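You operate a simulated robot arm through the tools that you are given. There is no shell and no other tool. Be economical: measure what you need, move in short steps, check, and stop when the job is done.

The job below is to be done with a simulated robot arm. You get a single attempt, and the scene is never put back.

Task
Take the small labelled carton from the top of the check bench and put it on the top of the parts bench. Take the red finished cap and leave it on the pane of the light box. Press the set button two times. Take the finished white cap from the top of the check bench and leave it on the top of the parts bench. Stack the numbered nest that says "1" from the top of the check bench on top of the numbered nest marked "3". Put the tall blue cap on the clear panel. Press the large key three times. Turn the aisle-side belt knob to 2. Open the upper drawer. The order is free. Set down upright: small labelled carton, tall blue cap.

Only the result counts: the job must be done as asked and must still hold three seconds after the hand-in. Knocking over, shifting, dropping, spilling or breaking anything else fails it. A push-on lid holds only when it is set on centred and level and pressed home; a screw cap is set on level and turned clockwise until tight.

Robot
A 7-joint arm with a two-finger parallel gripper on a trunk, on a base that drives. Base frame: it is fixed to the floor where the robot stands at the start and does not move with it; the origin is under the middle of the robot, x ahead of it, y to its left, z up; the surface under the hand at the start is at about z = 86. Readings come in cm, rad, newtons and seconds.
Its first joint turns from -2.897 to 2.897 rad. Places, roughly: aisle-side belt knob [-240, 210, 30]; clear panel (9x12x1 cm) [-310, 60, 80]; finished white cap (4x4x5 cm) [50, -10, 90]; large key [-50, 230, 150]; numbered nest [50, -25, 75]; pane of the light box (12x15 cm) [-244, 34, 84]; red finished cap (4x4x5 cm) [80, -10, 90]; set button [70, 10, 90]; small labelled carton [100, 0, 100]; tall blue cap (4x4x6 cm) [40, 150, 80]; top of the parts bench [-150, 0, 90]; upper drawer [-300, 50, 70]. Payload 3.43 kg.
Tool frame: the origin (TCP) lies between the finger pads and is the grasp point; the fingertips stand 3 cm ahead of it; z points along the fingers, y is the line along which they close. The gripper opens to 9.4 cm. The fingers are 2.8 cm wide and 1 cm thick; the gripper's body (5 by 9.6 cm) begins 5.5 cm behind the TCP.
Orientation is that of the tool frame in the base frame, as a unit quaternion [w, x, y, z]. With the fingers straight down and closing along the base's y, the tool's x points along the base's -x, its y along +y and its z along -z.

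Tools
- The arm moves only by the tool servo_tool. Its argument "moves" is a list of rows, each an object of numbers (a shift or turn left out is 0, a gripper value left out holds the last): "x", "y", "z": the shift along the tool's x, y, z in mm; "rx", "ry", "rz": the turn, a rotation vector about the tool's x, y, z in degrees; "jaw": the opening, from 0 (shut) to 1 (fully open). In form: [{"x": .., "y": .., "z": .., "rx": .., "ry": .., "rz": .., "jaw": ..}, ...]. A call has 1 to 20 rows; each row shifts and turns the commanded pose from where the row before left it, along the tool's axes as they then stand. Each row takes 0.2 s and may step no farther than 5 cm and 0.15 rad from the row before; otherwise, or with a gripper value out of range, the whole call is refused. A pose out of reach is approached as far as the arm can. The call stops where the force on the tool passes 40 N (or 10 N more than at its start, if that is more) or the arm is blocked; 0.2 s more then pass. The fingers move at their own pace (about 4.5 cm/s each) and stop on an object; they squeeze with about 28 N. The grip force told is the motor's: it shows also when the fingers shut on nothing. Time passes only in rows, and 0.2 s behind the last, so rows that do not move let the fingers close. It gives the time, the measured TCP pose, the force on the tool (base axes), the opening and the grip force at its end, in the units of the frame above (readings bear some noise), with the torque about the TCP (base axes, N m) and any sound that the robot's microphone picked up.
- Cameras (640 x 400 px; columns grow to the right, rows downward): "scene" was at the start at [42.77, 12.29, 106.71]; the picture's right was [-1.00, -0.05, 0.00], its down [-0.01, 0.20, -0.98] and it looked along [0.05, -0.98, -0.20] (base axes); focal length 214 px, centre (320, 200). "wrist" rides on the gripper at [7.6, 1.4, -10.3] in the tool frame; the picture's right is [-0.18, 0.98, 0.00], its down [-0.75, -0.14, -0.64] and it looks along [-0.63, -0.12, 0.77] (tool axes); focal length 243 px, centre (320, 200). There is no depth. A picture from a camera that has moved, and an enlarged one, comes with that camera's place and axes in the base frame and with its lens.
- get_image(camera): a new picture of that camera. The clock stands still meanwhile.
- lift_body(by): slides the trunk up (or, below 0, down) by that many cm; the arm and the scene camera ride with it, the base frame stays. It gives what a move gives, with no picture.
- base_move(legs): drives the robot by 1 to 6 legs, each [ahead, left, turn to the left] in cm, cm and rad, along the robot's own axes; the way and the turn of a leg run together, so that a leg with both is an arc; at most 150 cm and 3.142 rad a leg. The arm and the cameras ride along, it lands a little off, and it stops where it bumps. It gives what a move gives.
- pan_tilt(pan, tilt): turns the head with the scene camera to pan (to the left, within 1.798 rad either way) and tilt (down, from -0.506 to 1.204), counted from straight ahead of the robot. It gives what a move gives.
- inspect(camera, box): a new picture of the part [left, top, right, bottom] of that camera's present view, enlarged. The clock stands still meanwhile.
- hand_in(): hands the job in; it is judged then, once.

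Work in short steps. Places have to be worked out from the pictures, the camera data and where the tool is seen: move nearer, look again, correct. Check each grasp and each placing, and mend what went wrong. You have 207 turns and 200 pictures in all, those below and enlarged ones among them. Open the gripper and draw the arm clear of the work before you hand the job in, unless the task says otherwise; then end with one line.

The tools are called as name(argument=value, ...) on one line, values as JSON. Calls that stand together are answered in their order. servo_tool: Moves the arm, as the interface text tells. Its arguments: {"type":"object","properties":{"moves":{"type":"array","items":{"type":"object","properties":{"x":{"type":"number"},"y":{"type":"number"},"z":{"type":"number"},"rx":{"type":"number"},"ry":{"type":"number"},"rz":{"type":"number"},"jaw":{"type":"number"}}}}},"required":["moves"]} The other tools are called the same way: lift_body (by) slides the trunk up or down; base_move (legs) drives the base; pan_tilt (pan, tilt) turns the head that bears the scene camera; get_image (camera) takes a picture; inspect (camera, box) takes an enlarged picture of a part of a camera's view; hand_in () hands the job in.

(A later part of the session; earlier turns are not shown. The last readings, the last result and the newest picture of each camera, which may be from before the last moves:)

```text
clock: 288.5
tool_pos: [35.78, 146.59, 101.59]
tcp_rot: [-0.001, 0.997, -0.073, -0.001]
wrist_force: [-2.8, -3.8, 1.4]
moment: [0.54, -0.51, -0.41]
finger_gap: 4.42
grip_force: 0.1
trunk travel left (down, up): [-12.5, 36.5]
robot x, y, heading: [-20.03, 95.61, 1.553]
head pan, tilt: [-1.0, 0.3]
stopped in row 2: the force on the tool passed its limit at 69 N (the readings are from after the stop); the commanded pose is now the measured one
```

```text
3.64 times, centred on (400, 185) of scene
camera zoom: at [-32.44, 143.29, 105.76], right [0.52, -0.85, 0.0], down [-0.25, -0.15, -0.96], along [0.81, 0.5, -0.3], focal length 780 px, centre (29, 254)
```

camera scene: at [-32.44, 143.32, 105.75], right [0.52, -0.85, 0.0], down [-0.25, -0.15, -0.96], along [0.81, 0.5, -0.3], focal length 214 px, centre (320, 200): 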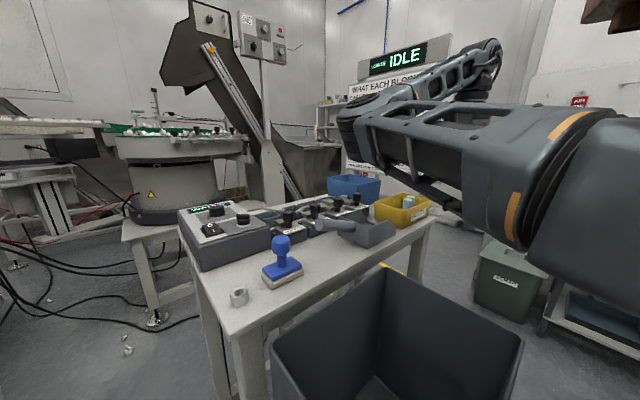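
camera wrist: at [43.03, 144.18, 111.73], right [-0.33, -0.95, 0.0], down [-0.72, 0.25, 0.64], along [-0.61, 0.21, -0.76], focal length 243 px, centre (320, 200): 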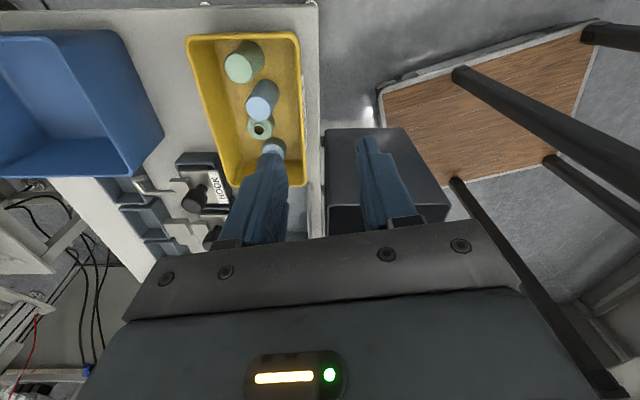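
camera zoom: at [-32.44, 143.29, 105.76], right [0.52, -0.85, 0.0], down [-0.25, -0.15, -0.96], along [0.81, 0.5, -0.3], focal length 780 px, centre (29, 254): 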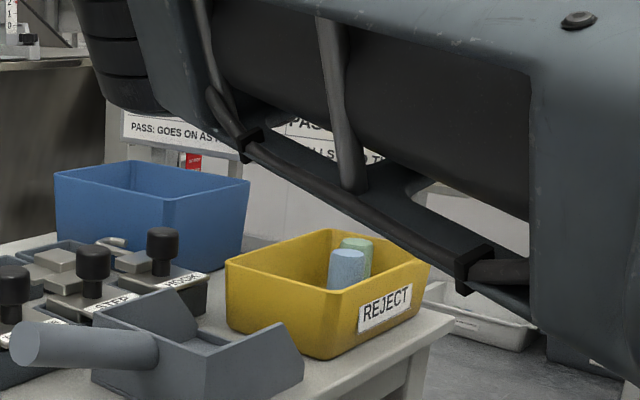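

The camera housing hit the sign board, whose near edge is at about (45,146), z>90, just right of the tray. Back off, and rotate the tool 180° so the camera is on the -x side.

servo_tool(moves=[{"y": 30}, {"y": 40, "x": -20}, {"x": -40}, {"x": -40}, {}])

servo_tool(moves=[{"rz": -8}, {"rz": -8}, {"rz": -8}, {"rz": -8}, {"rz": -8}, {"rz": -8}, {"rz": -8}, {"rz": -8}, {"rz": -8}, {"rz": -8}, {"rz": -8}, {"rz": -8}, {"rz": -8}, {"rz": -8}, {"rz": -8}, {"rz": -8}, {"rz": -8}, {"rz": -8}, {}])

servo_tool(moves=[{"rz": -8}, {"rz": -8}, {"rz": -8}, {"rz": -8}, {"rz": -6}, {}])

get_image(camera="wrist")

```text
clock: 289.7
tool_pos: [24.99, 141.31, 101.53]
tcp_rot: [-0.001, 0.997, -0.073, -0.002]
wrist_force: [0.1, 0.0, 0.5]
moment: [0.01, -0.02, 0.02]
finger_gap: 4.98
grip_force: 0.0
trunk travel left (down, up): [-12.5, 36.5]
robot x, y, heading: [-19.7, 95.7, 1.548]
head pan, tilt: [-1.0, 0.3]
```

```text
clock: 293.7
tool_pos: [24.98, 141.34, 101.63]
tcp_rot: [-0.003, 0.376, 0.926, 0.0]
wrist_force: [-0.5, -0.3, 0.0]
moment: [-0.01, 0.0, 0.0]
finger_gap: 4.99
grip_force: 0.0
trunk travel left (down, up): [-12.5, 36.5]
robot x, y, heading: [-19.98, 95.66, 1.547]
head pan, tilt: [-1.0, 0.3]
```

```text
clock: 295.1
tool_pos: [24.86, 141.3, 101.44]
tcp_rot: [-0.002, 0.054, 0.999, 0.0]
wrist_force: [0.1, -0.4, 0.3]
moment: [0.01, -0.02, -0.02]
finger_gap: 4.99
grip_force: 0.0
trunk travel left (down, up): [-12.5, 36.5]
robot x, y, heading: [-19.64, 95.63, 1.548]
head pan, tilt: [-1.0, 0.3]
```

```text
69 pictures are left
camera wrist: at [17.4, 143.53, 111.74], right [0.29, 0.96, 0.0], down [0.74, -0.22, 0.64], along [0.61, -0.19, -0.77], focal length 243 px, centre (320, 200)
```

wrist: 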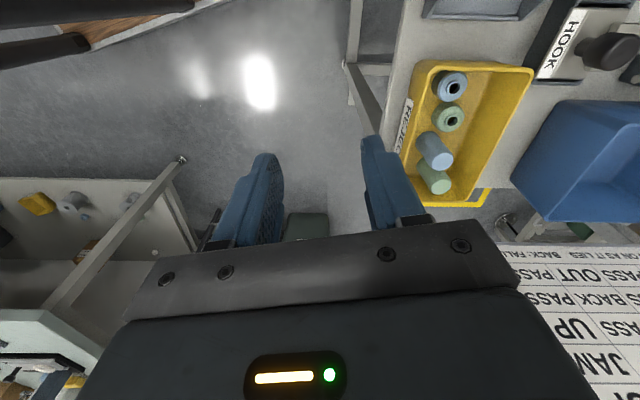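

Now the tall blue cap checks at (36.4,153.4). Approach from the -x side.

servo_tool(moves=[{"y": 40}, {"y": 47}, {"y": 47}, {"x": -35}, {"x": -35}, {"x": -31}, {}])

get_image(camera="wrist")

```text
clock: 296.7
tool_pos: [36.26, 153.46, 101.55]
tcp_rot: [-0.002, 0.055, 0.998, -0.001]
wrist_force: [0.0, -0.4, -0.4]
moment: [0.01, -0.01, 0.03]
finger_gap: 4.98
grip_force: 0.0
trunk travel left (down, up): [-12.5, 36.5]
robot x, y, heading: [-19.62, 95.98, 1.55]
head pan, tilt: [-1.0, 0.3]
```

```text
68 pictures are left
camera wrist: at [28.77, 155.69, 111.76], right [0.29, 0.96, 0.0], down [0.74, -0.22, 0.64], along [0.61, -0.19, -0.77], focal length 243 px, centre (320, 200)
```

wrist: 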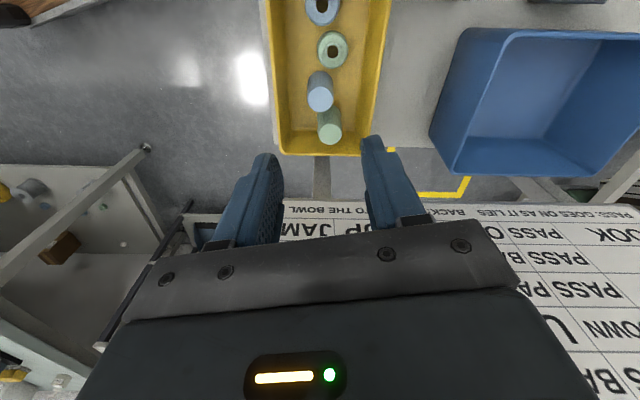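

Aligned. Descend around the cap.

servo_tool(moves=[{"z": 40, "y": -2}, {"z": 40}, {"z": 40}, {"z": 30}, {"z": 18}, {}])

get_image(camera="wrist")

```text
clock: 298.1
tool_pos: [36.4, 153.17, 84.76]
tcp_rot: [-0.001, 0.054, 0.999, 0.0]
wrist_force: [0.3, 0.7, 0.4]
moment: [-0.01, 0.01, -0.03]
finger_gap: 4.98
grip_force: 0.1
trunk travel left (down, up): [-12.5, 36.5]
robot x, y, heading: [-19.8, 95.46, 1.546]
head pan, tilt: [-1.0, 0.3]
```

```text
67 pictures are left
camera wrist: at [28.91, 155.53, 95.01], right [0.29, 0.96, 0.0], down [0.74, -0.22, 0.64], along [0.61, -0.19, -0.77], focal length 243 px, centre (320, 200)
```

wrist: 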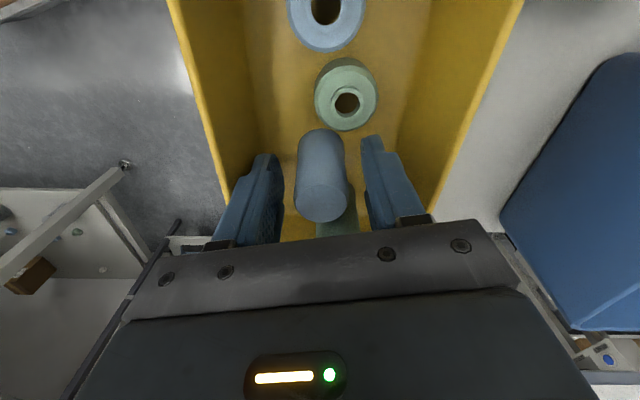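

Cap is between the fingers. Close and lift straight up.

servo_tool(moves=[{"jaw": 0.3}, {"jaw": 0.15}, {"jaw": 0.1}, {"jaw": 0.1}, {"z": -30}, {"z": -40}, {"z": -40}, {"z": -40}, {"z": -40}, {}])

get_image(camera="wrist")

```text
clock: 300.3
tool_pos: [36.47, 153.36, 103.86]
tcp_rot: [-0.001, 0.055, 0.998, 0.001]
wrist_force: [-0.6, -0.5, 0.1]
moment: [-0.03, 0.0, -0.01]
finger_gap: 2.83
grip_force: 12.4
trunk travel left (down, up): [-12.5, 36.5]
robot x, y, heading: [-19.99, 95.79, 1.553]
head pan, tilt: [-1.0, 0.3]
```

```text
66 pictures are left
camera wrist: at [28.98, 155.66, 114.04], right [0.29, 0.96, 0.0], down [0.74, -0.22, 0.64], along [0.61, -0.19, -0.77], focal length 243 px, centre (320, 200)
```

wrist: 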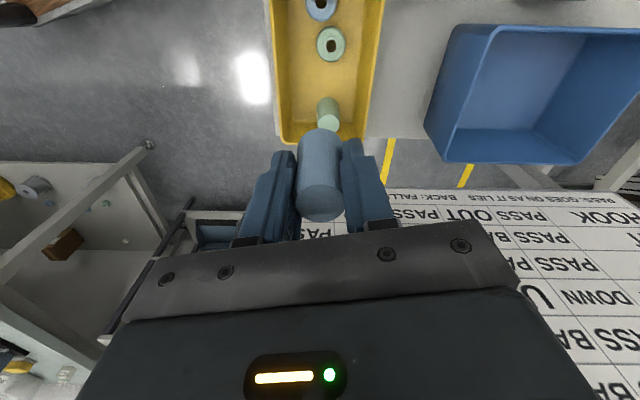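

Tall blue cap held; the others still stand. Retract from the board and drive toward the light-box desk.

servo_tool(moves=[{"x": 40}, {"x": 40, "y": -20}, {"x": 35, "y": -35}, {"y": -45}, {"y": -40}, {}])

base_move(legs=[[-4, 0, 0], [12, 110, 0], [0, 0, 3.13]])

pan_tilt(pan=-0.9, tilt=0.4)

get_image(camera="scene")

```text
clock: 301.7
tool_pos: [23.48, 140.38, 103.76]
tcp_rot: [-0.001, 0.055, 0.998, 0.0]
wrist_force: [-1.6, -0.6, 0.1]
moment: [-0.01, 0.01, -0.03]
finger_gap: 2.83
grip_force: 11.9
trunk travel left (down, up): [-12.5, 36.5]
robot x, y, heading: [-19.79, 95.92, 1.55]
head pan, tilt: [-1.0, 0.3]
```

```text
clock: 315.2
tool_pos: [-175.0, 63.11, 103.9]
tcp_rot: [0.0, 0.998, -0.067, 0.002]
wrist_force: [-0.6, -0.1, 0.4]
moment: [0.0, 0.0, 0.02]
finger_gap: 2.84
grip_force: 12.1
trunk travel left (down, up): [-12.5, 36.5]
robot x, y, heading: [-130.41, 106.74, -1.618]
head pan, tilt: [-1.0, 0.3]
```

```text
clock: 315.9
tool_pos: [-175.0, 63.06, 103.9]
tcp_rot: [0.0, 0.998, -0.067, 0.002]
wrist_force: [-0.1, 0.9, 0.2]
moment: [-0.02, 0.0, 0.02]
finger_gap: 2.85
grip_force: 12.2
trunk travel left (down, up): [-12.5, 36.5]
robot x, y, heading: [-130.48, 106.47, -1.617]
head pan, tilt: [-0.901, 0.4]
```

```text
65 pictures are left
camera scene: at [-118.29, 58.22, 104.82], right [-0.58, 0.81, 0.0], down [0.32, 0.23, -0.92], along [-0.75, -0.54, -0.39], focal length 214 px, centre (320, 200)
```

scene: 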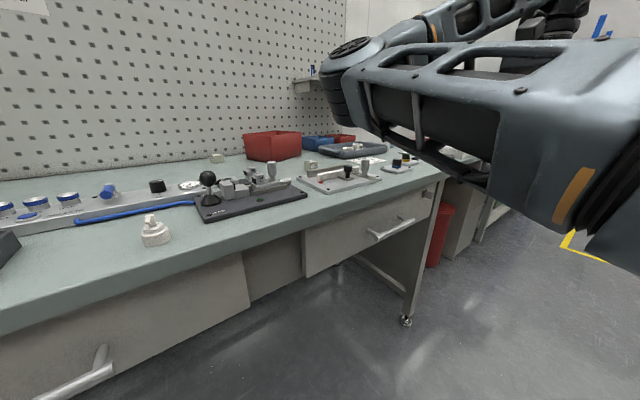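

base_move(legs=[[0, -110, 0]])

get_image(camera="scene")

get_image(camera="wrist")

```text
clock: 321.5
tool_pos: [-283.85, 66.27, 103.87]
tcp_rot: [0.001, 0.998, -0.057, 0.001]
wrist_force: [-0.5, 0.8, -0.1]
moment: [0.02, 0.04, 0.03]
finger_gap: 2.85
grip_force: 11.7
trunk travel left (down, up): [-12.5, 36.5]
robot x, y, heading: [-240.2, 110.54, -1.595]
head pan, tilt: [-0.901, 0.4]
```

```text
64 pictures are left
camera scene: at [-227.09, 62.36, 104.82], right [-0.6, 0.8, 0.0], down [0.31, 0.23, -0.92], along [-0.74, -0.55, -0.39], focal length 214 px, centre (320, 200)
```

scene: 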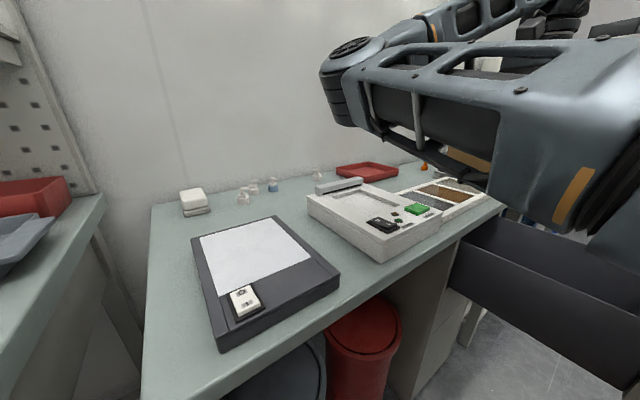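

```text
63 pictures are left
camera wrist: at [-276.6, 63.97, 114.06], right [-0.3, -0.95, 0.0], down [-0.73, 0.23, 0.64], along [-0.61, 0.19, -0.77], focal length 243 px, centre (320, 200)
```

wrist: 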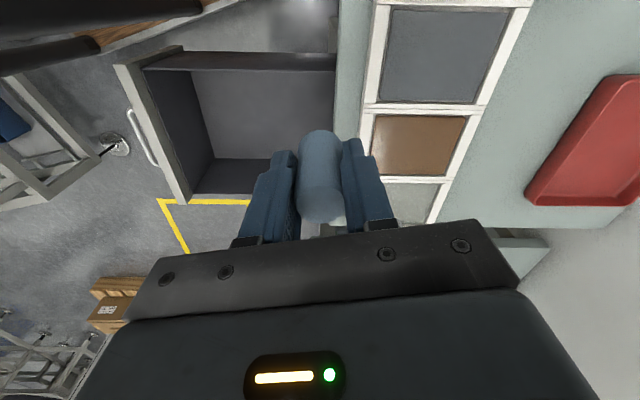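

Clear panel centre ≈ (-308,59). I'll set the cap at (-306.8,58.5). Move over it and down to ~z 92.

servo_tool(moves=[{"x": -44, "y": 21}, {"x": -44, "y": 21}, {"x": -44, "y": 21}, {"x": -44, "y": 21}, {"x": -43, "y": 20}, {"z": 40}, {"z": 40}, {"z": 30}, {}])

get_image(camera="wrist")

get_image(camera="scene")

```text
clock: 323.5
tool_pos: [-306.94, 58.59, 92.76]
tcp_rot: [0.001, 0.998, -0.058, 0.002]
wrist_force: [0.6, -0.2, -0.1]
moment: [0.01, -0.01, -0.02]
finger_gap: 2.82
grip_force: 11.9
trunk travel left (down, up): [-12.5, 36.5]
robot x, y, heading: [-240.3, 110.18, -1.597]
head pan, tilt: [-0.901, 0.4]
```

```text
62 pictures are left
camera wrist: at [-299.59, 56.27, 103.04], right [-0.3, -0.95, 0.0], down [-0.73, 0.23, 0.64], along [-0.61, 0.19, -0.77], focal length 243 px, centre (320, 200)
```

wrist: 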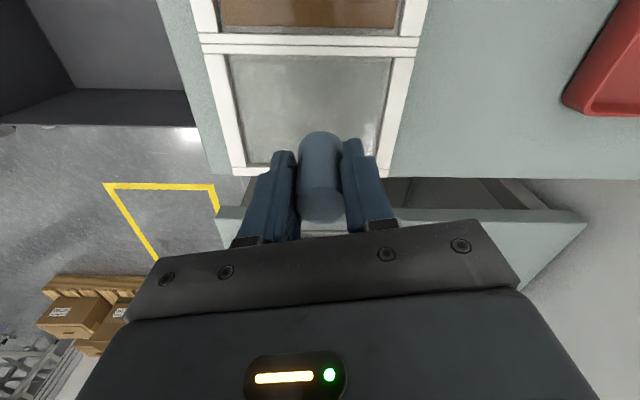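

```text
61 pictures are left
camera scene: at [-227.1, 62.37, 104.82], right [-0.6, 0.8, 0.0], down [0.31, 0.23, -0.92], along [-0.74, -0.55, -0.39], focal length 214 px, centre (320, 200)
```

scene: 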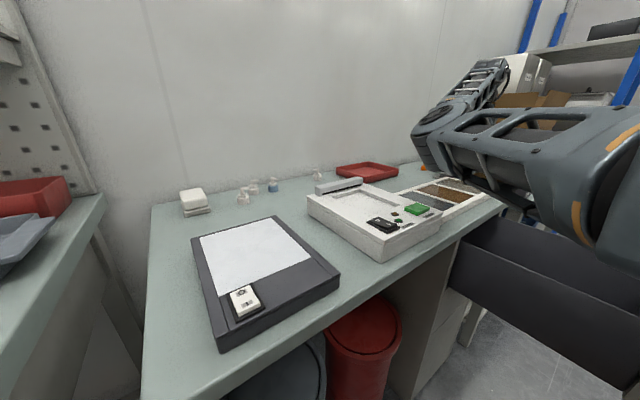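

Panel centre computes to (-307.5,59.4); cap is within 1 cm. Lower toward contact.

servo_tool(moves=[{"x": -4, "y": -6, "z": 20}, {"z": 20}, {"z": 12}, {"z": 4}, {}])

get_image(camera="wrist")

```text
clock: 324.7
tool_pos: [-307.11, 59.04, 87.23]
tcp_rot: [0.0, 0.998, -0.057, 0.002]
wrist_force: [0.6, 0.3, -0.6]
moment: [0.0, 0.04, -0.01]
finger_gap: 2.84
grip_force: 12.3
trunk travel left (down, up): [-12.5, 36.5]
robot x, y, heading: [-240.44, 110.43, -1.6]
head pan, tilt: [-0.901, 0.4]
```

```text
60 pictures are left
camera wrist: at [-299.88, 56.88, 97.43], right [-0.3, -0.95, 0.0], down [-0.73, 0.23, 0.64], along [-0.61, 0.19, -0.77], focal length 243 px, centre (320, 200)
```

wrist: 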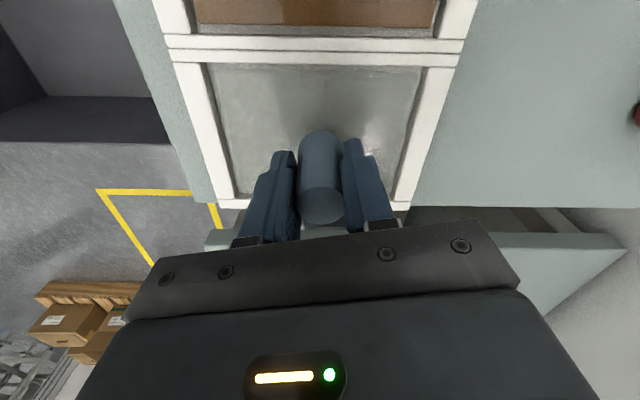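

servo_tool(moves=[{"z": 4}, {"z": 3}, {"z": 2}, {}])

```text
clock: 325.7
tool_pos: [-307.07, 59.15, 86.32]
tcp_rot: [0.0, 0.998, -0.059, 0.001]
wrist_force: [-2.5, -1.6, 11.4]
moment: [-0.02, 0.07, 0.04]
finger_gap: 2.83
grip_force: 12.0
trunk travel left (down, up): [-12.5, 36.5]
robot x, y, heading: [-240.35, 110.5, -1.596]
head pan, tilt: [-0.901, 0.4]
```

Contact. Ease off 1 mm, open gently and rise.

servo_tool(moves=[{"z": -1}, {"jaw": 0.38}, {"jaw": 0.45}, {"jaw": 0.5}, {"z": -30}, {"z": -40}, {"z": -40}, {"z": -40}, {"z": -30}, {}])

get_image(camera="wrist")

```text
clock: 327.9
tool_pos: [-307.12, 59.04, 104.27]
tcp_rot: [0.0, 0.998, -0.058, 0.002]
wrist_force: [0.5, 0.3, -0.4]
moment: [0.01, 0.02, 0.01]
finger_gap: 4.7
grip_force: 0.0
trunk travel left (down, up): [-12.5, 36.5]
robot x, y, heading: [-240.12, 110.64, -1.598]
head pan, tilt: [-0.901, 0.4]
```

```text
59 pictures are left
camera wrist: at [-299.86, 56.86, 114.43], right [-0.3, -0.95, 0.0], down [-0.73, 0.23, 0.64], along [-0.61, 0.19, -0.77], focal length 243 px, centre (320, 200)
```

wrist: 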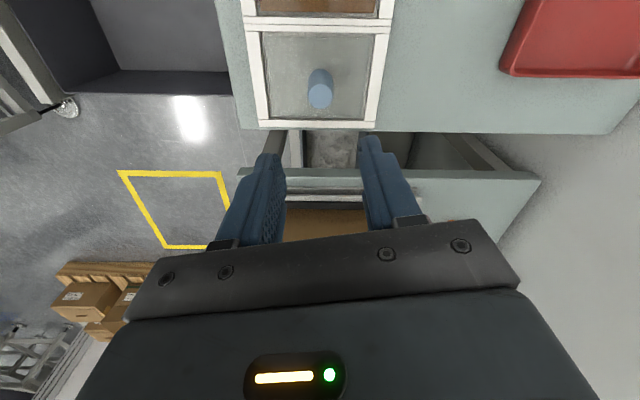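

Blue cap stands on the clear panel. Next the red cap: retract, raise the trunk, and drive back to the open floor near the check bench.

servo_tool(moves=[{"x": 44, "y": -21}, {"x": 44, "y": -21}, {"x": 44, "y": -21}, {"x": 44, "y": -21}, {"x": 44, "y": -20}, {}])

lift_body(by=18)

base_move(legs=[[0, 120, 0], [22, 60, 0], [0, 0, 3.16]])

```text
clock: 329.3
tool_pos: [-284.04, 66.9, 104.32]
tcp_rot: [0.0, 0.998, -0.058, 0.002]
wrist_force: [0.4, -0.2, -0.5]
moment: [0.04, 0.0, 0.05]
finger_gap: 4.72
grip_force: 0.0
trunk travel left (down, up): [-12.5, 36.5]
robot x, y, heading: [-239.96, 110.7, -1.596]
head pan, tilt: [-0.901, 0.4]
```

```text
clock: 331.3
tool_pos: [-284.19, 66.85, 122.44]
tcp_rot: [0.0, 0.998, -0.057, 0.002]
wrist_force: [0.9, -0.5, 0.6]
moment: [0.01, 0.06, 0.03]
finger_gap: 4.71
grip_force: 0.1
trunk travel left (down, up): [-30.5, 18.5]
robot x, y, heading: [-240.2, 110.27, -1.595]
head pan, tilt: [-0.901, 0.4]
```

```text
refused: 3.16 is not a number from -3.14159 to 3.14159
```

base_move(legs=[[0, 120, 0], [22, 60, 0], [0, 0, 3.14]])

```text
clock: 348.0
tool_pos: [-15.1, 131.24, 122.41]
tcp_rot: [-0.002, 0.041, 0.999, 0.0]
wrist_force: [-0.3, 0.0, 0.0]
moment: [-0.04, -0.04, -0.02]
finger_gap: 4.72
grip_force: 0.1
trunk travel left (down, up): [-30.5, 18.5]
robot x, y, heading: [-57.58, 86.07, 1.577]
head pan, tilt: [-0.901, 0.4]
```

Swing the arm to point to the robot's right.

servo_tool(moves=[{"x": -30, "y": -38}, {"x": -30, "y": -38}, {"x": -30, "y": -38}, {"x": -30, "y": -38}, {"x": -30, "y": -38}, {"x": -25, "y": -40}, {"x": -15, "y": -42}, {"x": -15, "y": -42}, {"x": -10, "y": -42}, {"x": -10, "y": -42}, {"x": -5, "y": -42}, {"y": -42}, {}])

base_move(legs=[[0, -53, 0]])

pan_tilt(pan=-1.6, tilt=0.4)

get_image(camera="scene")

```text
clock: 350.8
tool_pos: [3.88, 81.35, 122.55]
tcp_rot: [-0.001, 0.042, 0.999, 0.0]
wrist_force: [-0.6, 0.5, 0.5]
moment: [-0.01, -0.03, 0.02]
finger_gap: 4.7
grip_force: 0.0
trunk travel left (down, up): [-30.5, 18.5]
robot x, y, heading: [-57.81, 86.28, 1.581]
head pan, tilt: [-0.901, 0.4]
```

```text
clock: 353.9
tool_pos: [57.71, 82.23, 122.48]
tcp_rot: [-0.001, 0.038, 0.999, 0.001]
wrist_force: [0.7, 0.4, -0.6]
moment: [0.0, 0.0, 0.0]
finger_gap: 4.69
grip_force: 0.0
trunk travel left (down, up): [-30.5, 18.5]
robot x, y, heading: [-3.86, 86.88, 1.583]
head pan, tilt: [-0.901, 0.4]
```

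```text
clock: 355.0
tool_pos: [57.64, 82.32, 122.58]
tcp_rot: [-0.001, 0.038, 0.999, -0.001]
wrist_force: [-0.6, -0.2, 0.3]
moment: [0.01, 0.01, 0.01]
finger_gap: 4.7
grip_force: 0.1
trunk travel left (down, up): [-30.5, 18.5]
robot x, y, heading: [-3.85, 86.93, 1.583]
head pan, tilt: [-1.6, 0.4]
```

```text
58 pictures are left
camera scene: at [-16.51, 128.57, 122.82], right [-0.02, -1.0, 0.0], down [-0.39, 0.01, -0.92], along [0.92, -0.01, -0.39], focal length 214 px, centre (320, 200)
```

scene: 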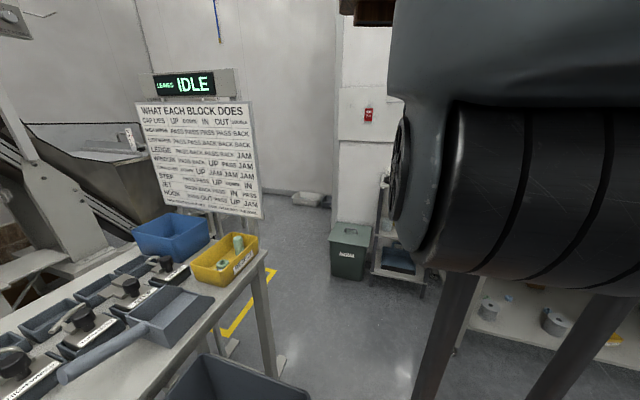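

Now back down alongside the check bench.

base_move(legs=[[-60, 0, 0], [-23, 0, 0]])

get_image(camera="wrist")

pan_tilt(pan=-1.79, tilt=0.5)

get_image(camera="scene")

```text
clock: 359.7
tool_pos: [57.4, -0.29, 122.55]
tcp_rot: [-0.002, 0.041, 0.999, 0.001]
wrist_force: [0.5, 0.5, 0.0]
moment: [-0.02, 0.01, 0.01]
finger_gap: 4.71
grip_force: 0.1
trunk travel left (down, up): [-30.5, 18.5]
robot x, y, heading: [-3.82, 4.82, 1.577]
head pan, tilt: [-1.6, 0.4]
```

```text
57 pictures are left
camera wrist: at [49.85, 1.79, 132.77], right [0.27, 0.96, 0.0], down [0.74, -0.2, 0.64], along [0.62, -0.17, -0.77], focal length 243 px, centre (320, 200)
```

wrist: 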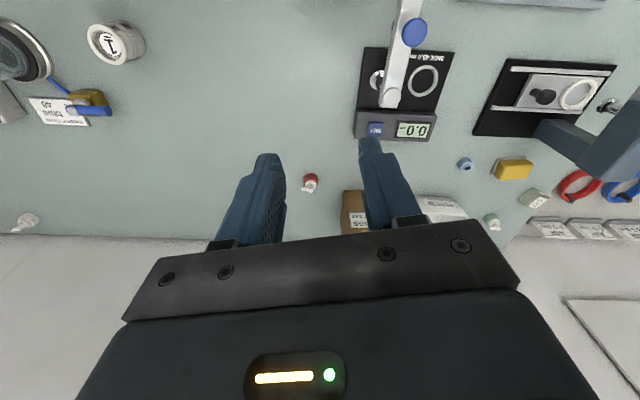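

```text
clock: 360.4
tool_pos: [57.46, -0.41, 122.4]
tcp_rot: [-0.001, 0.042, 0.999, 0.0]
wrist_force: [-0.3, -0.4, 0.9]
moment: [0.0, -0.02, -0.01]
finger_gap: 4.7
grip_force: 0.0
trunk travel left (down, up): [-30.5, 18.5]
robot x, y, heading: [-4.13, 4.53, 1.575]
head pan, tilt: [-1.791, 0.499]
```

```text
56 pictures are left
camera scene: at [-16.76, 44.74, 121.91], right [-0.21, -0.98, 0.0], down [-0.47, 0.1, -0.88], along [0.86, -0.19, -0.48], focal length 214 px, centre (320, 200)
```

scene: 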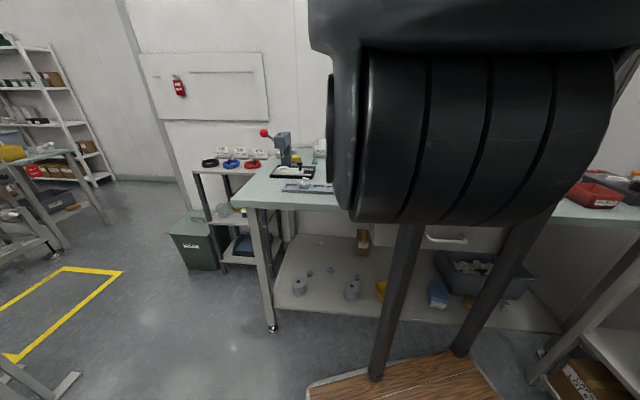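

Red cap near (80.2,-8.9). Move nearer and lower to inspect the spout direction.

servo_tool(moves=[{"x": -43, "y": -18}, {"x": -43, "y": -18}, {"x": -43, "y": -18}, {"x": -43, "y": -18}, {"z": 40}, {"z": 40}, {"z": 40}, {}])

get_image(camera="wrist")

```text
clock: 362.4
tool_pos: [64.06, 3.38, 111.62]
tcp_rot: [0.003, -0.001, 1.0, -0.004]
wrist_force: [0.3, -0.3, 0.1]
moment: [-0.01, 0.04, 0.02]
finger_gap: 4.69
grip_force: 0.0
out of reach, approached as far as the arm can: row 1, 2, 3, 4, 5, 6, 7
trunk travel left (down, up): [-30.5, 18.5]
robot x, y, heading: [-4.04, 4.32, 1.577]
head pan, tilt: [-1.791, 0.499]
stopped in row 8: the arm was blocked; the commanded pose is now the measured one
```

```text
55 pictures are left
camera wrist: at [56.16, 4.82, 121.73], right [0.18, 0.98, -0.01], down [0.75, -0.13, 0.65], along [0.64, -0.12, -0.76], focal length 243 px, centre (320, 200)
```

wrist: 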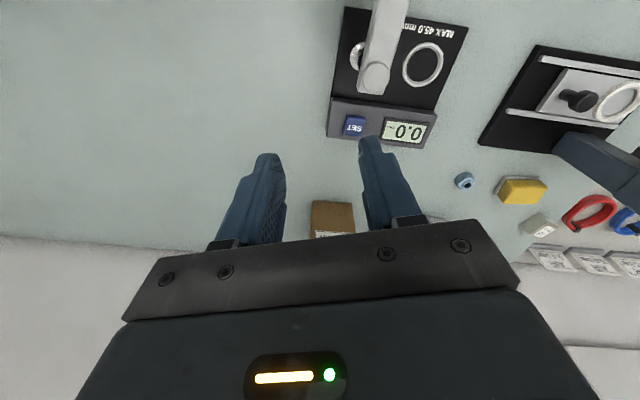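

I'm at the wrist-roll limit in this posture; rotate the tool clockwise 90° (needed anyway to close across the spout).

servo_tool(moves=[{"z": -20, "rz": 7.5}, {"rz": 7.5}, {"rz": 7.5}, {"rz": 7.5}, {"rz": 7.5}, {"rz": 7.5}, {"rz": 7.5}, {"rz": 7.5}, {"rz": 7.5}, {"rz": 7.5}, {"rz": 7.5}, {"rz": 7.5}, {}])

get_image(camera="wrist")

```text
clock: 365.2
tool_pos: [63.79, 3.33, 113.54]
tcp_rot: [0.006, 0.707, 0.707, -0.001]
wrist_force: [0.2, -0.4, 0.1]
moment: [0.03, 0.0, 0.0]
finger_gap: 4.7
grip_force: 0.1
trunk travel left (down, up): [-30.5, 18.5]
robot x, y, heading: [-4.06, 4.37, 1.577]
head pan, tilt: [-1.791, 0.499]
```

```text
54 pictures are left
camera wrist: at [65.06, 11.03, 123.71], right [0.98, -0.19, 0.01], down [-0.15, -0.75, 0.65], along [-0.11, -0.64, -0.76], focal length 243 px, centre (320, 200)
```

wrist: 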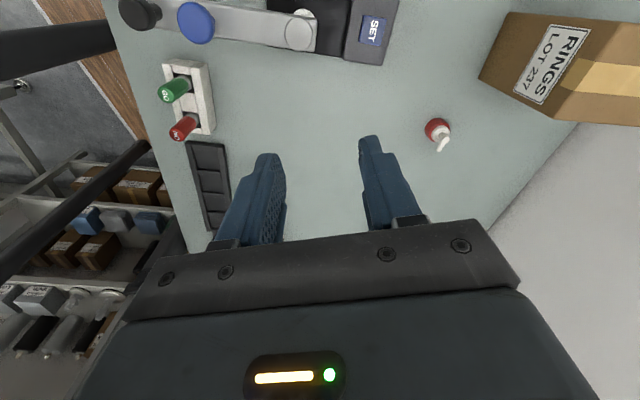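

Red cap at (80.4,-8.3), spout toward -y, so closing along x is right. Move above it.

servo_tool(moves=[{"x": -23, "y": 33}, {"x": -23, "y": 33}, {"x": -23, "y": 33}, {"x": -23, "y": 33}, {"x": -24, "y": 34}, {"z": 30}, {"z": 30}, {}])

get_image(camera="wrist")

```text
clock: 367.0
tool_pos: [64.09, 2.21, 106.67]
tcp_rot: [0.006, 0.707, 0.707, 0.0]
wrist_force: [-0.1, -0.4, -0.1]
moment: [0.04, 0.0, 0.04]
finger_gap: 4.71
grip_force: 0.0
out of reach, approached as far as the arm can: row 1, 2, 3, 4, 5, 7
trunk travel left (down, up): [-30.5, 18.5]
robot x, y, heading: [-3.7, 4.4, 1.574]
head pan, tilt: [-1.791, 0.499]
```

```text
53 pictures are left
camera wrist: at [65.45, 9.96, 116.84], right [0.98, -0.18, 0.01], down [-0.14, -0.75, 0.65], along [-0.11, -0.64, -0.76], focal length 243 px, centre (320, 200)
```

wrist: 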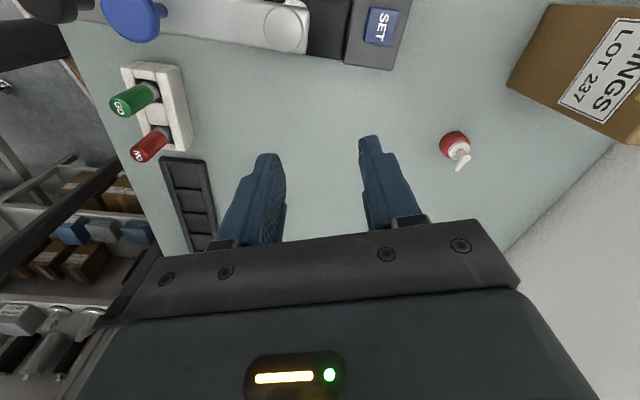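

Out of reach again, independent of wrist roll. Test whether pure radial extension works.

servo_tool(moves=[{"y": 30, "z": -20}, {"y": 30, "z": -20}, {"y": 30}, {}])

pan_tilt(pan=-1.3, tilt=0.2)

get_image(camera="scene")

```text
clock: 368.0
tool_pos: [65.13, 4.51, 108.41]
tcp_rot: [0.004, 0.707, 0.707, -0.001]
wrist_force: [0.8, -0.2, -0.1]
moment: [0.0, -0.01, -0.02]
finger_gap: 4.7
grip_force: 0.0
out of reach, approached as far as the arm can: row 1, 2, 3
trunk travel left (down, up): [-30.5, 18.5]
robot x, y, heading: [-3.95, 4.62, 1.578]
head pan, tilt: [-1.791, 0.499]
```

```text
clock: 369.0
tool_pos: [65.1, 4.54, 108.53]
tcp_rot: [0.006, 0.707, 0.707, -0.001]
wrist_force: [-0.1, 0.3, -0.4]
moment: [-0.02, -0.01, -0.01]
finger_gap: 4.68
grip_force: 0.0
trunk travel left (down, up): [-30.5, 18.5]
robot x, y, heading: [-4.05, 4.63, 1.576]
head pan, tilt: [-1.3, 0.201]
```

```text
52 pictures are left
camera scene: at [-16.69, 49.21, 124.66], right [0.27, -0.96, 0.0], down [-0.19, -0.05, -0.98], along [0.94, 0.27, -0.2], focal length 214 px, centre (320, 200)
```

scene: 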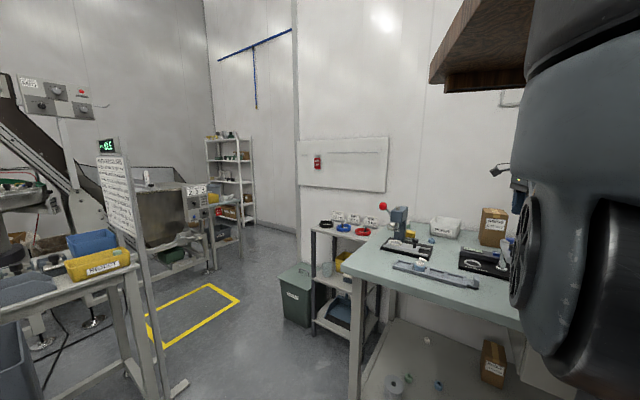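

The front-right post of the robot blocks this side, so approach facing the bench instead. Raise the arm, drive out to the open floor, swing the arm to front-right, turn to face the bench.

servo_tool(moves=[{"z": -40, "y": -15}, {"z": -40, "y": -15}, {"z": -40, "y": -15}, {"z": -20}, {}])

base_move(legs=[[78, 0, 0], [0, 28, 0]])

servo_tool(moves=[{"x": 42, "y": 8}, {"x": 42, "y": 5}, {"x": 42}, {"x": 42}, {"x": 42}, {"x": 42, "y": -10}, {"x": 42, "y": -15}, {"x": 42, "y": -15}, {"x": 42, "y": -20}, {"x": 42, "y": -20}, {"x": 20}, {}])

```text
clock: 370.2
tool_pos: [61.5, 4.09, 122.22]
tcp_rot: [0.001, 0.707, 0.707, -0.002]
wrist_force: [-0.1, -0.1, 0.0]
moment: [-0.06, 0.01, 0.02]
finger_gap: 4.69
grip_force: 0.0
out of reach, approached as far as the arm can: row 1, 2
trunk travel left (down, up): [-30.5, 18.5]
robot x, y, heading: [-4.02, 4.28, 1.571]
head pan, tilt: [-1.3, 0.201]
```

```text
clock: 376.0
tool_pos: [32.83, 83.99, 121.99]
tcp_rot: [0.001, 0.702, 0.712, -0.002]
wrist_force: [-0.8, -0.6, 0.3]
moment: [0.03, 0.02, -0.02]
finger_gap: 4.71
grip_force: 0.1
trunk travel left (down, up): [-30.5, 18.5]
robot x, y, heading: [-33.03, 83.49, 1.589]
head pan, tilt: [-1.3, 0.201]
```

```text
clock: 378.8
tool_pos: [37.24, 124.99, 122.0]
tcp_rot: [-0.017, 0.708, 0.706, -0.024]
wrist_force: [-1.1, 0.2, -0.2]
moment: [-0.04, -0.03, -0.01]
finger_gap: 4.71
grip_force: 0.1
out of reach, approached as far as the arm can: row 1, 2, 3, 4, 5, 6, 7, 8, 9, 10
trunk travel left (down, up): [-30.5, 18.5]
robot x, y, heading: [-32.92, 83.23, 1.59]
head pan, tilt: [-1.3, 0.201]
stopped in row 12: the arm was blocked; the commanded pose is now the measured one
```

servo_tool(moves=[{"x": 14, "y": -37}, {"x": 14, "y": -37}, {"x": 14, "y": -37}, {"x": 14, "y": -37}, {"x": 14, "y": -37}, {"x": 14, "y": -37}, {"x": 14, "y": -37}, {}])

get_image(camera="scene")

```text
clock: 380.8
tool_pos: [34.38, 132.65, 120.04]
tcp_rot: [-0.035, 0.7, 0.711, -0.057]
wrist_force: [1.1, 0.1, 0.3]
moment: [-0.02, 0.02, -0.01]
finger_gap: 4.73
grip_force: 0.0
out of reach, approached as far as the arm can: row 1, 2, 3, 4, 5, 6, 7
trunk travel left (down, up): [-30.5, 18.5]
robot x, y, heading: [-32.99, 83.24, 1.586]
head pan, tilt: [-1.3, 0.201]
stopped in row 8: the arm was blocked; the commanded pose is now the measured one
```

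```text
51 pictures are left
camera scene: at [-46.05, 127.96, 124.67], right [0.29, -0.96, 0.0], down [-0.19, -0.06, -0.98], along [0.94, 0.28, -0.2], focal length 214 px, centre (320, 200)
```

scene: 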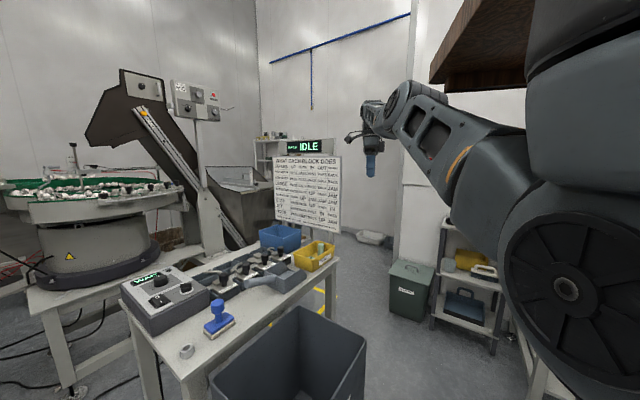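

The elbow has flipped back to the right, as originally. Move the TCP further around toward the front at longer reach.

servo_tool(moves=[{"x": 32, "y": -15}, {"x": 32, "y": -20}, {"x": 32, "y": -25}, {"x": 32, "y": -30}, {"x": 32, "y": -35}, {"x": 32, "y": -35}, {"x": 20, "y": -40}, {}])

```text
clock: 382.6
tool_pos: [20.89, 157.33, 123.4]
tcp_rot: [-0.035, 0.699, 0.712, -0.057]
wrist_force: [0.0, -0.4, 0.7]
moment: [0.03, -0.01, 0.01]
finger_gap: 4.69
grip_force: 0.0
out of reach, approached as far as the arm can: row 1, 2, 3, 4, 5, 6, 7
trunk travel left (down, up): [-30.5, 18.5]
robot x, y, heading: [-33.01, 83.21, 1.591]
head pan, tilt: [-1.3, 0.201]
```

servo_tool(moves=[{"x": 5, "y": -44}, {"x": 5, "y": -44}, {"x": 5, "y": -44}, {"y": -44}, {"y": -44}, {"y": -44}, {"x": -20, "y": -30}, {"x": -40}, {"x": -40}, {"x": -40}, {"x": -40}, {}])

get_image(camera="scene")

```text
clock: 385.2
tool_pos: [1.53, 150.67, 127.98]
tcp_rot: [-0.034, 0.7, 0.711, -0.055]
wrist_force: [-0.8, 0.4, -0.3]
moment: [0.03, -0.01, -0.01]
finger_gap: 4.71
grip_force: 0.0
out of reach, approached as far as the arm can: row 1, 2, 3, 4, 5
trunk travel left (down, up): [-30.5, 18.5]
robot x, y, heading: [-32.93, 83.63, 1.591]
head pan, tilt: [-1.3, 0.201]
```

```text
50 pictures are left
camera scene: at [-46.07, 127.96, 124.67], right [0.29, -0.96, 0.0], down [-0.19, -0.06, -0.98], along [0.94, 0.28, -0.2], focal length 214 px, centre (320, 200)
```

scene: 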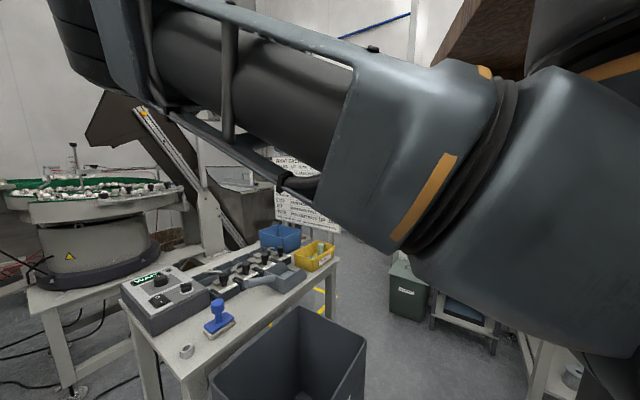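

Level the tool, then turn right to face the check bench and move in.

servo_tool(moves=[{"rx": -7.2, "ry": 1.6}, {}, {"x": -30}, {"x": -30}, {}])

base_move(legs=[[0, 0, -1.591], [0, -50, 0], [28, 0, 0]])

pan_tilt(pan=-0.6, tilt=0.4)

get_image(camera="scene")

get_image(camera="wrist")

```text
clock: 386.4
tool_pos: [1.65, 144.37, 127.98]
tcp_rot: [0.001, 0.701, 0.713, -0.002]
wrist_force: [-0.4, 0.6, -1.2]
moment: [-0.02, -0.01, 0.01]
finger_gap: 4.7
grip_force: 0.1
trunk travel left (down, up): [-30.5, 18.5]
robot x, y, heading: [-32.77, 83.48, 1.595]
head pan, tilt: [-1.3, 0.201]
```

```text
clock: 394.8
tool_pos: [55.03, -3.73, 128.02]
tcp_rot: [-0.002, 1.0, -0.006, -0.001]
wrist_force: [-0.1, 0.7, 0.0]
moment: [0.02, -0.01, 0.04]
finger_gap: 4.68
grip_force: 0.0
trunk travel left (down, up): [-30.5, 18.5]
robot x, y, heading: [-4.85, 32.57, -0.006]
head pan, tilt: [-1.3, 0.201]
```

```text
clock: 395.8
tool_pos: [55.11, -3.72, 128.08]
tcp_rot: [-0.001, 1.0, -0.007, -0.002]
wrist_force: [0.1, -0.1, -0.5]
moment: [0.0, -0.03, 0.04]
finger_gap: 4.69
grip_force: 0.0
trunk travel left (down, up): [-30.5, 18.5]
robot x, y, heading: [-5.04, 32.82, -0.007]
head pan, tilt: [-0.6, 0.4]
```

```text
49 pictures are left
camera scene: at [45.18, 48.42, 122.82], right [-0.57, -0.82, 0.0], down [-0.32, 0.22, -0.92], along [0.75, -0.53, -0.39], focal length 214 px, centre (320, 200)
```

scene: 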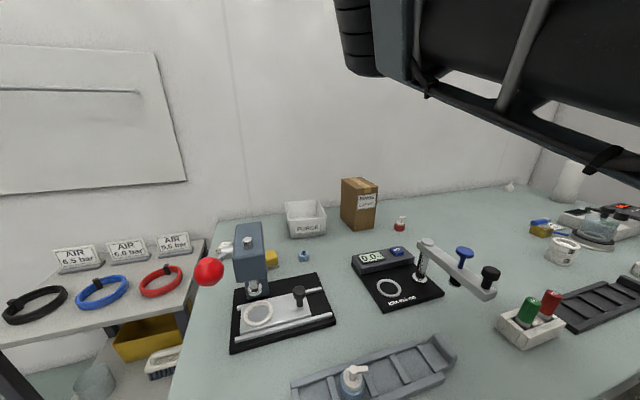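

```text
48 pictures are left
camera wrist: at [62.61, -5.21, 138.18], right [-0.2, -0.98, 0.0], down [-0.75, 0.15, 0.64], along [-0.63, 0.13, -0.76], focal length 243 px, centre (320, 200)
```

wrist: 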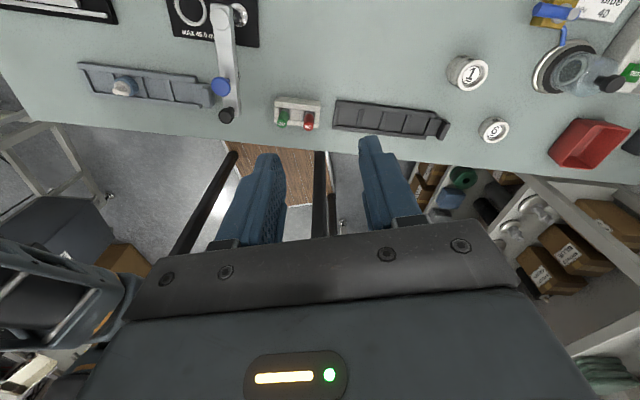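

Fine-position the base and rotate the tool so its camera faces -y and jaws close along x; then go above the red cap.

base_move(legs=[[2.5, -4, 0]])

servo_tool(moves=[{"rz": 7.5}, {"rz": 7.5}, {"rz": 7.5}, {"rz": 7.5}, {"rz": 7.5}, {"rz": 7.5}, {"rz": 7.5}, {"rz": 7.5}, {"rz": 7.5}, {"rz": 7.5}, {"rz": 7.5}, {"rz": 7.5}, {"y": -45}, {"y": -45}, {"y": -45}, {"y": -45}, {"y": -40}, {}])

get_image(camera="wrist")

```text
clock: 396.7
tool_pos: [57.56, -7.57, 128.02]
tcp_rot: [-0.001, 1.0, -0.006, -0.001]
wrist_force: [0.6, 0.3, 0.1]
moment: [0.01, -0.02, 0.0]
finger_gap: 4.69
grip_force: 0.0
trunk travel left (down, up): [-30.5, 18.5]
robot x, y, heading: [-2.93, 28.42, -0.01]
head pan, tilt: [-0.6, 0.4]
```

```text
clock: 400.5
tool_pos: [66.1, -6.99, 125.41]
tcp_rot: [0.0, -0.705, 0.709, 0.001]
wrist_force: [0.5, 0.3, -0.6]
moment: [0.0, -0.02, -0.05]
finger_gap: 4.68
grip_force: 0.1
out of reach, approached as far as the arm can: row 14, 15, 16, 17
trunk travel left (down, up): [-30.5, 18.5]
robot x, y, heading: [-2.52, 28.68, -0.008]
head pan, tilt: [-0.6, 0.4]
```

```text
47 pictures are left
camera wrist: at [64.57, -14.57, 135.68], right [-0.98, 0.19, 0.0], down [0.15, 0.75, 0.64], along [0.12, 0.63, -0.77], focal length 243 px, centre (320, 200)
```

wrist: 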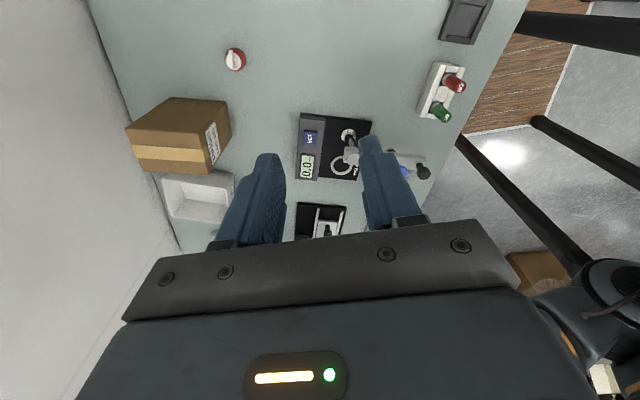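

Reach shrinks when held high; lower to z≈108 first, then extend.

servo_tool(moves=[{"z": 40}, {"z": 40}, {"z": 40}, {"z": 40}, {"z": 20}, {"y": -40}, {"y": -40}, {"y": -40}, {"y": -25, "x": 13}, {}])

get_image(camera="wrist")

```text
clock: 402.7
tool_pos: [66.84, -7.07, 107.61]
tcp_rot: [0.0, -0.704, 0.711, 0.0]
wrist_force: [1.3, 0.1, -0.3]
moment: [-0.01, -0.03, 0.01]
finger_gap: 4.7
grip_force: 0.0
out of reach, approached as far as the arm can: row 6, 7, 8, 9
trunk travel left (down, up): [-30.5, 18.5]
robot x, y, heading: [-2.13, 28.5, -0.007]
head pan, tilt: [-0.6, 0.4]
```

```text
46 pictures are left
camera wrist: at [65.33, -14.58, 117.77], right [-0.98, 0.2, 0.0], down [0.15, 0.75, 0.64], along [0.12, 0.63, -0.77], focal length 243 px, centre (320, 200)
```

wrist: 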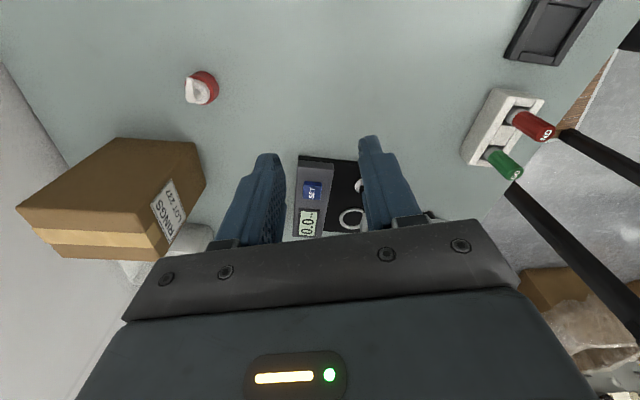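

Likely wrist roll again; rotate the tool the other way (ccw 195°) so the camera is on the +y side, as in the posture that worked.

servo_tool(moves=[{"z": -30, "rz": -8.2}, {"rz": -8.2}, {"rz": -8.2}, {"rz": -8.2}, {"rz": -8.2}, {"rz": -8.2}, {"rz": -8.2}, {"rz": -8.2}, {"rz": -8.2}, {"rz": -8.2}, {"rz": -8.2}, {"rz": -8.2}, {"rz": -8.2}, {"rz": -8.2}, {"rz": -8.2}, {"rz": -8.2}, {"rz": -8.2}, {"rz": -8.2}, {}])

servo_tool(moves=[{"rz": -8.2}, {"rz": -8.2}, {"rz": -8.2}, {"rz": -8.2}, {"rz": -8.2}, {"rz": -6}, {}])

servo_tool(moves=[{"y": 40}, {"y": 40}, {"y": 30}, {"z": 20}, {}])

get_image(camera="wrist")

```text
clock: 406.7
tool_pos: [66.9, -6.81, 110.7]
tcp_rot: [-0.002, 0.879, 0.477, 0.0]
wrist_force: [0.4, 0.0, 0.2]
moment: [0.02, -0.02, 0.02]
finger_gap: 4.69
grip_force: 0.1
trunk travel left (down, up): [-30.5, 18.5]
robot x, y, heading: [-2.92, 28.33, -0.011]
head pan, tilt: [-0.6, 0.4]
```

```text
clock: 408.3
tool_pos: [66.81, -6.98, 110.77]
tcp_rot: [-0.003, 0.615, 0.788, 0.001]
wrist_force: [0.1, -0.4, 0.4]
moment: [-0.01, -0.01, 0.0]
finger_gap: 4.71
grip_force: 0.0
trunk travel left (down, up): [-30.5, 18.5]
robot x, y, heading: [-2.32, 28.37, -0.008]
head pan, tilt: [-0.6, 0.4]
```

```text
clock: 409.5
tool_pos: [77.65, -4.24, 108.8]
tcp_rot: [-0.002, 0.616, 0.788, 0.0]
wrist_force: [0.8, 0.3, -0.5]
moment: [-0.01, 0.03, 0.02]
finger_gap: 4.69
grip_force: 0.1
trunk travel left (down, up): [-30.5, 18.5]
robot x, y, heading: [-2.55, 28.49, -0.009]
head pan, tilt: [-0.6, 0.4]
```

```text
45 pictures are left
camera wrist: at [77.02, 3.53, 119.0], right [1.0, 0.06, 0.0], down [0.05, -0.77, 0.64], along [0.04, -0.64, -0.77], focal length 243 px, centre (320, 200)
```

wrist: 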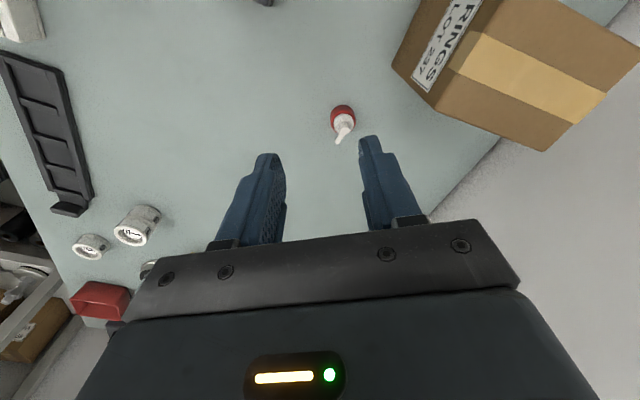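

Now reach is fine. Red cap at (80.65,-7.65), spout az ≈ -114°. Rotate cw 30° so the jaws close across the spout, then align and lower partway.

servo_tool(moves=[{"rz": 7.5}, {"rz": 7.5}, {"rz": 7.5}, {"rz": 7.5}, {"x": -24, "y": 38, "jaw": 0.6}, {"z": 30}, {"z": 30}, {"z": 20}, {}])

get_image(camera="wrist")

```text
clock: 411.5
tool_pos: [80.61, -7.81, 100.6]
tcp_rot: [-0.002, 0.799, 0.601, 0.0]
wrist_force: [0.3, -0.6, 0.0]
moment: [-0.01, -0.01, -0.04]
finger_gap: 5.64
grip_force: 0.0
trunk travel left (down, up): [-30.5, 18.5]
robot x, y, heading: [-2.76, 28.89, -0.01]
head pan, tilt: [-0.6, 0.4]
```

```text
44 pictures are left
camera wrist: at [83.91, -0.92, 110.89], right [0.89, -0.45, 0.0], down [-0.34, -0.69, 0.64], along [-0.29, -0.57, -0.77], focal length 243 px, centre (320, 200)
```

wrist: 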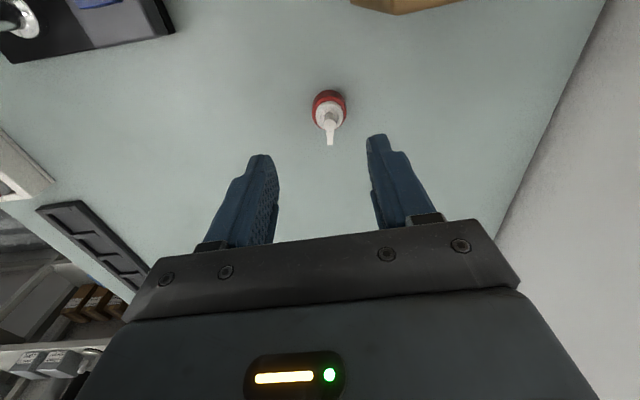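

The camera would come too close to the carton at this yaw; rotate back to ~105° yaw, then descend.

servo_tool(moves=[{"rz": -7.75}, {"rz": -7.75}, {"rz": -7.75}, {"rz": -7.75}, {"y": 2, "z": 30}, {"z": 30}, {"z": 30}, {"z": 20}, {}])

get_image(camera="wrist")

```text
clock: 413.5
tool_pos: [80.78, -7.59, 89.84]
tcp_rot: [-0.002, 0.608, 0.794, 0.0]
wrist_force: [0.4, -0.7, 0.6]
moment: [0.0, 0.01, 0.0]
finger_gap: 5.66
grip_force: 0.0
trunk travel left (down, up): [-30.5, 18.5]
robot x, y, heading: [-2.52, 28.49, -0.008]
head pan, tilt: [-0.6, 0.4]
```

```text
43 pictures are left
camera wrist: at [80.16, 0.16, 100.04], right [1.0, 0.08, 0.0], down [0.06, -0.77, 0.64], along [0.05, -0.64, -0.77], focal length 243 px, centre (320, 200)
```

wrist: 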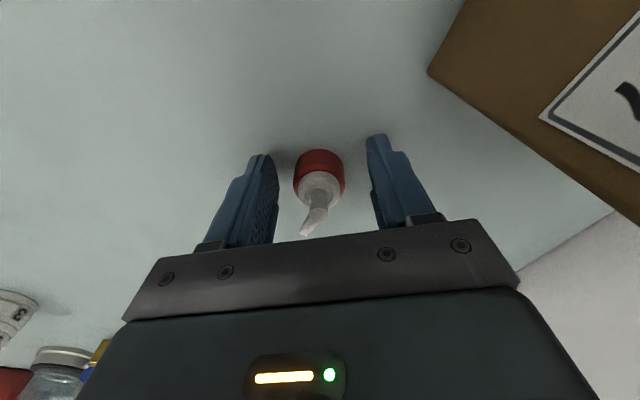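

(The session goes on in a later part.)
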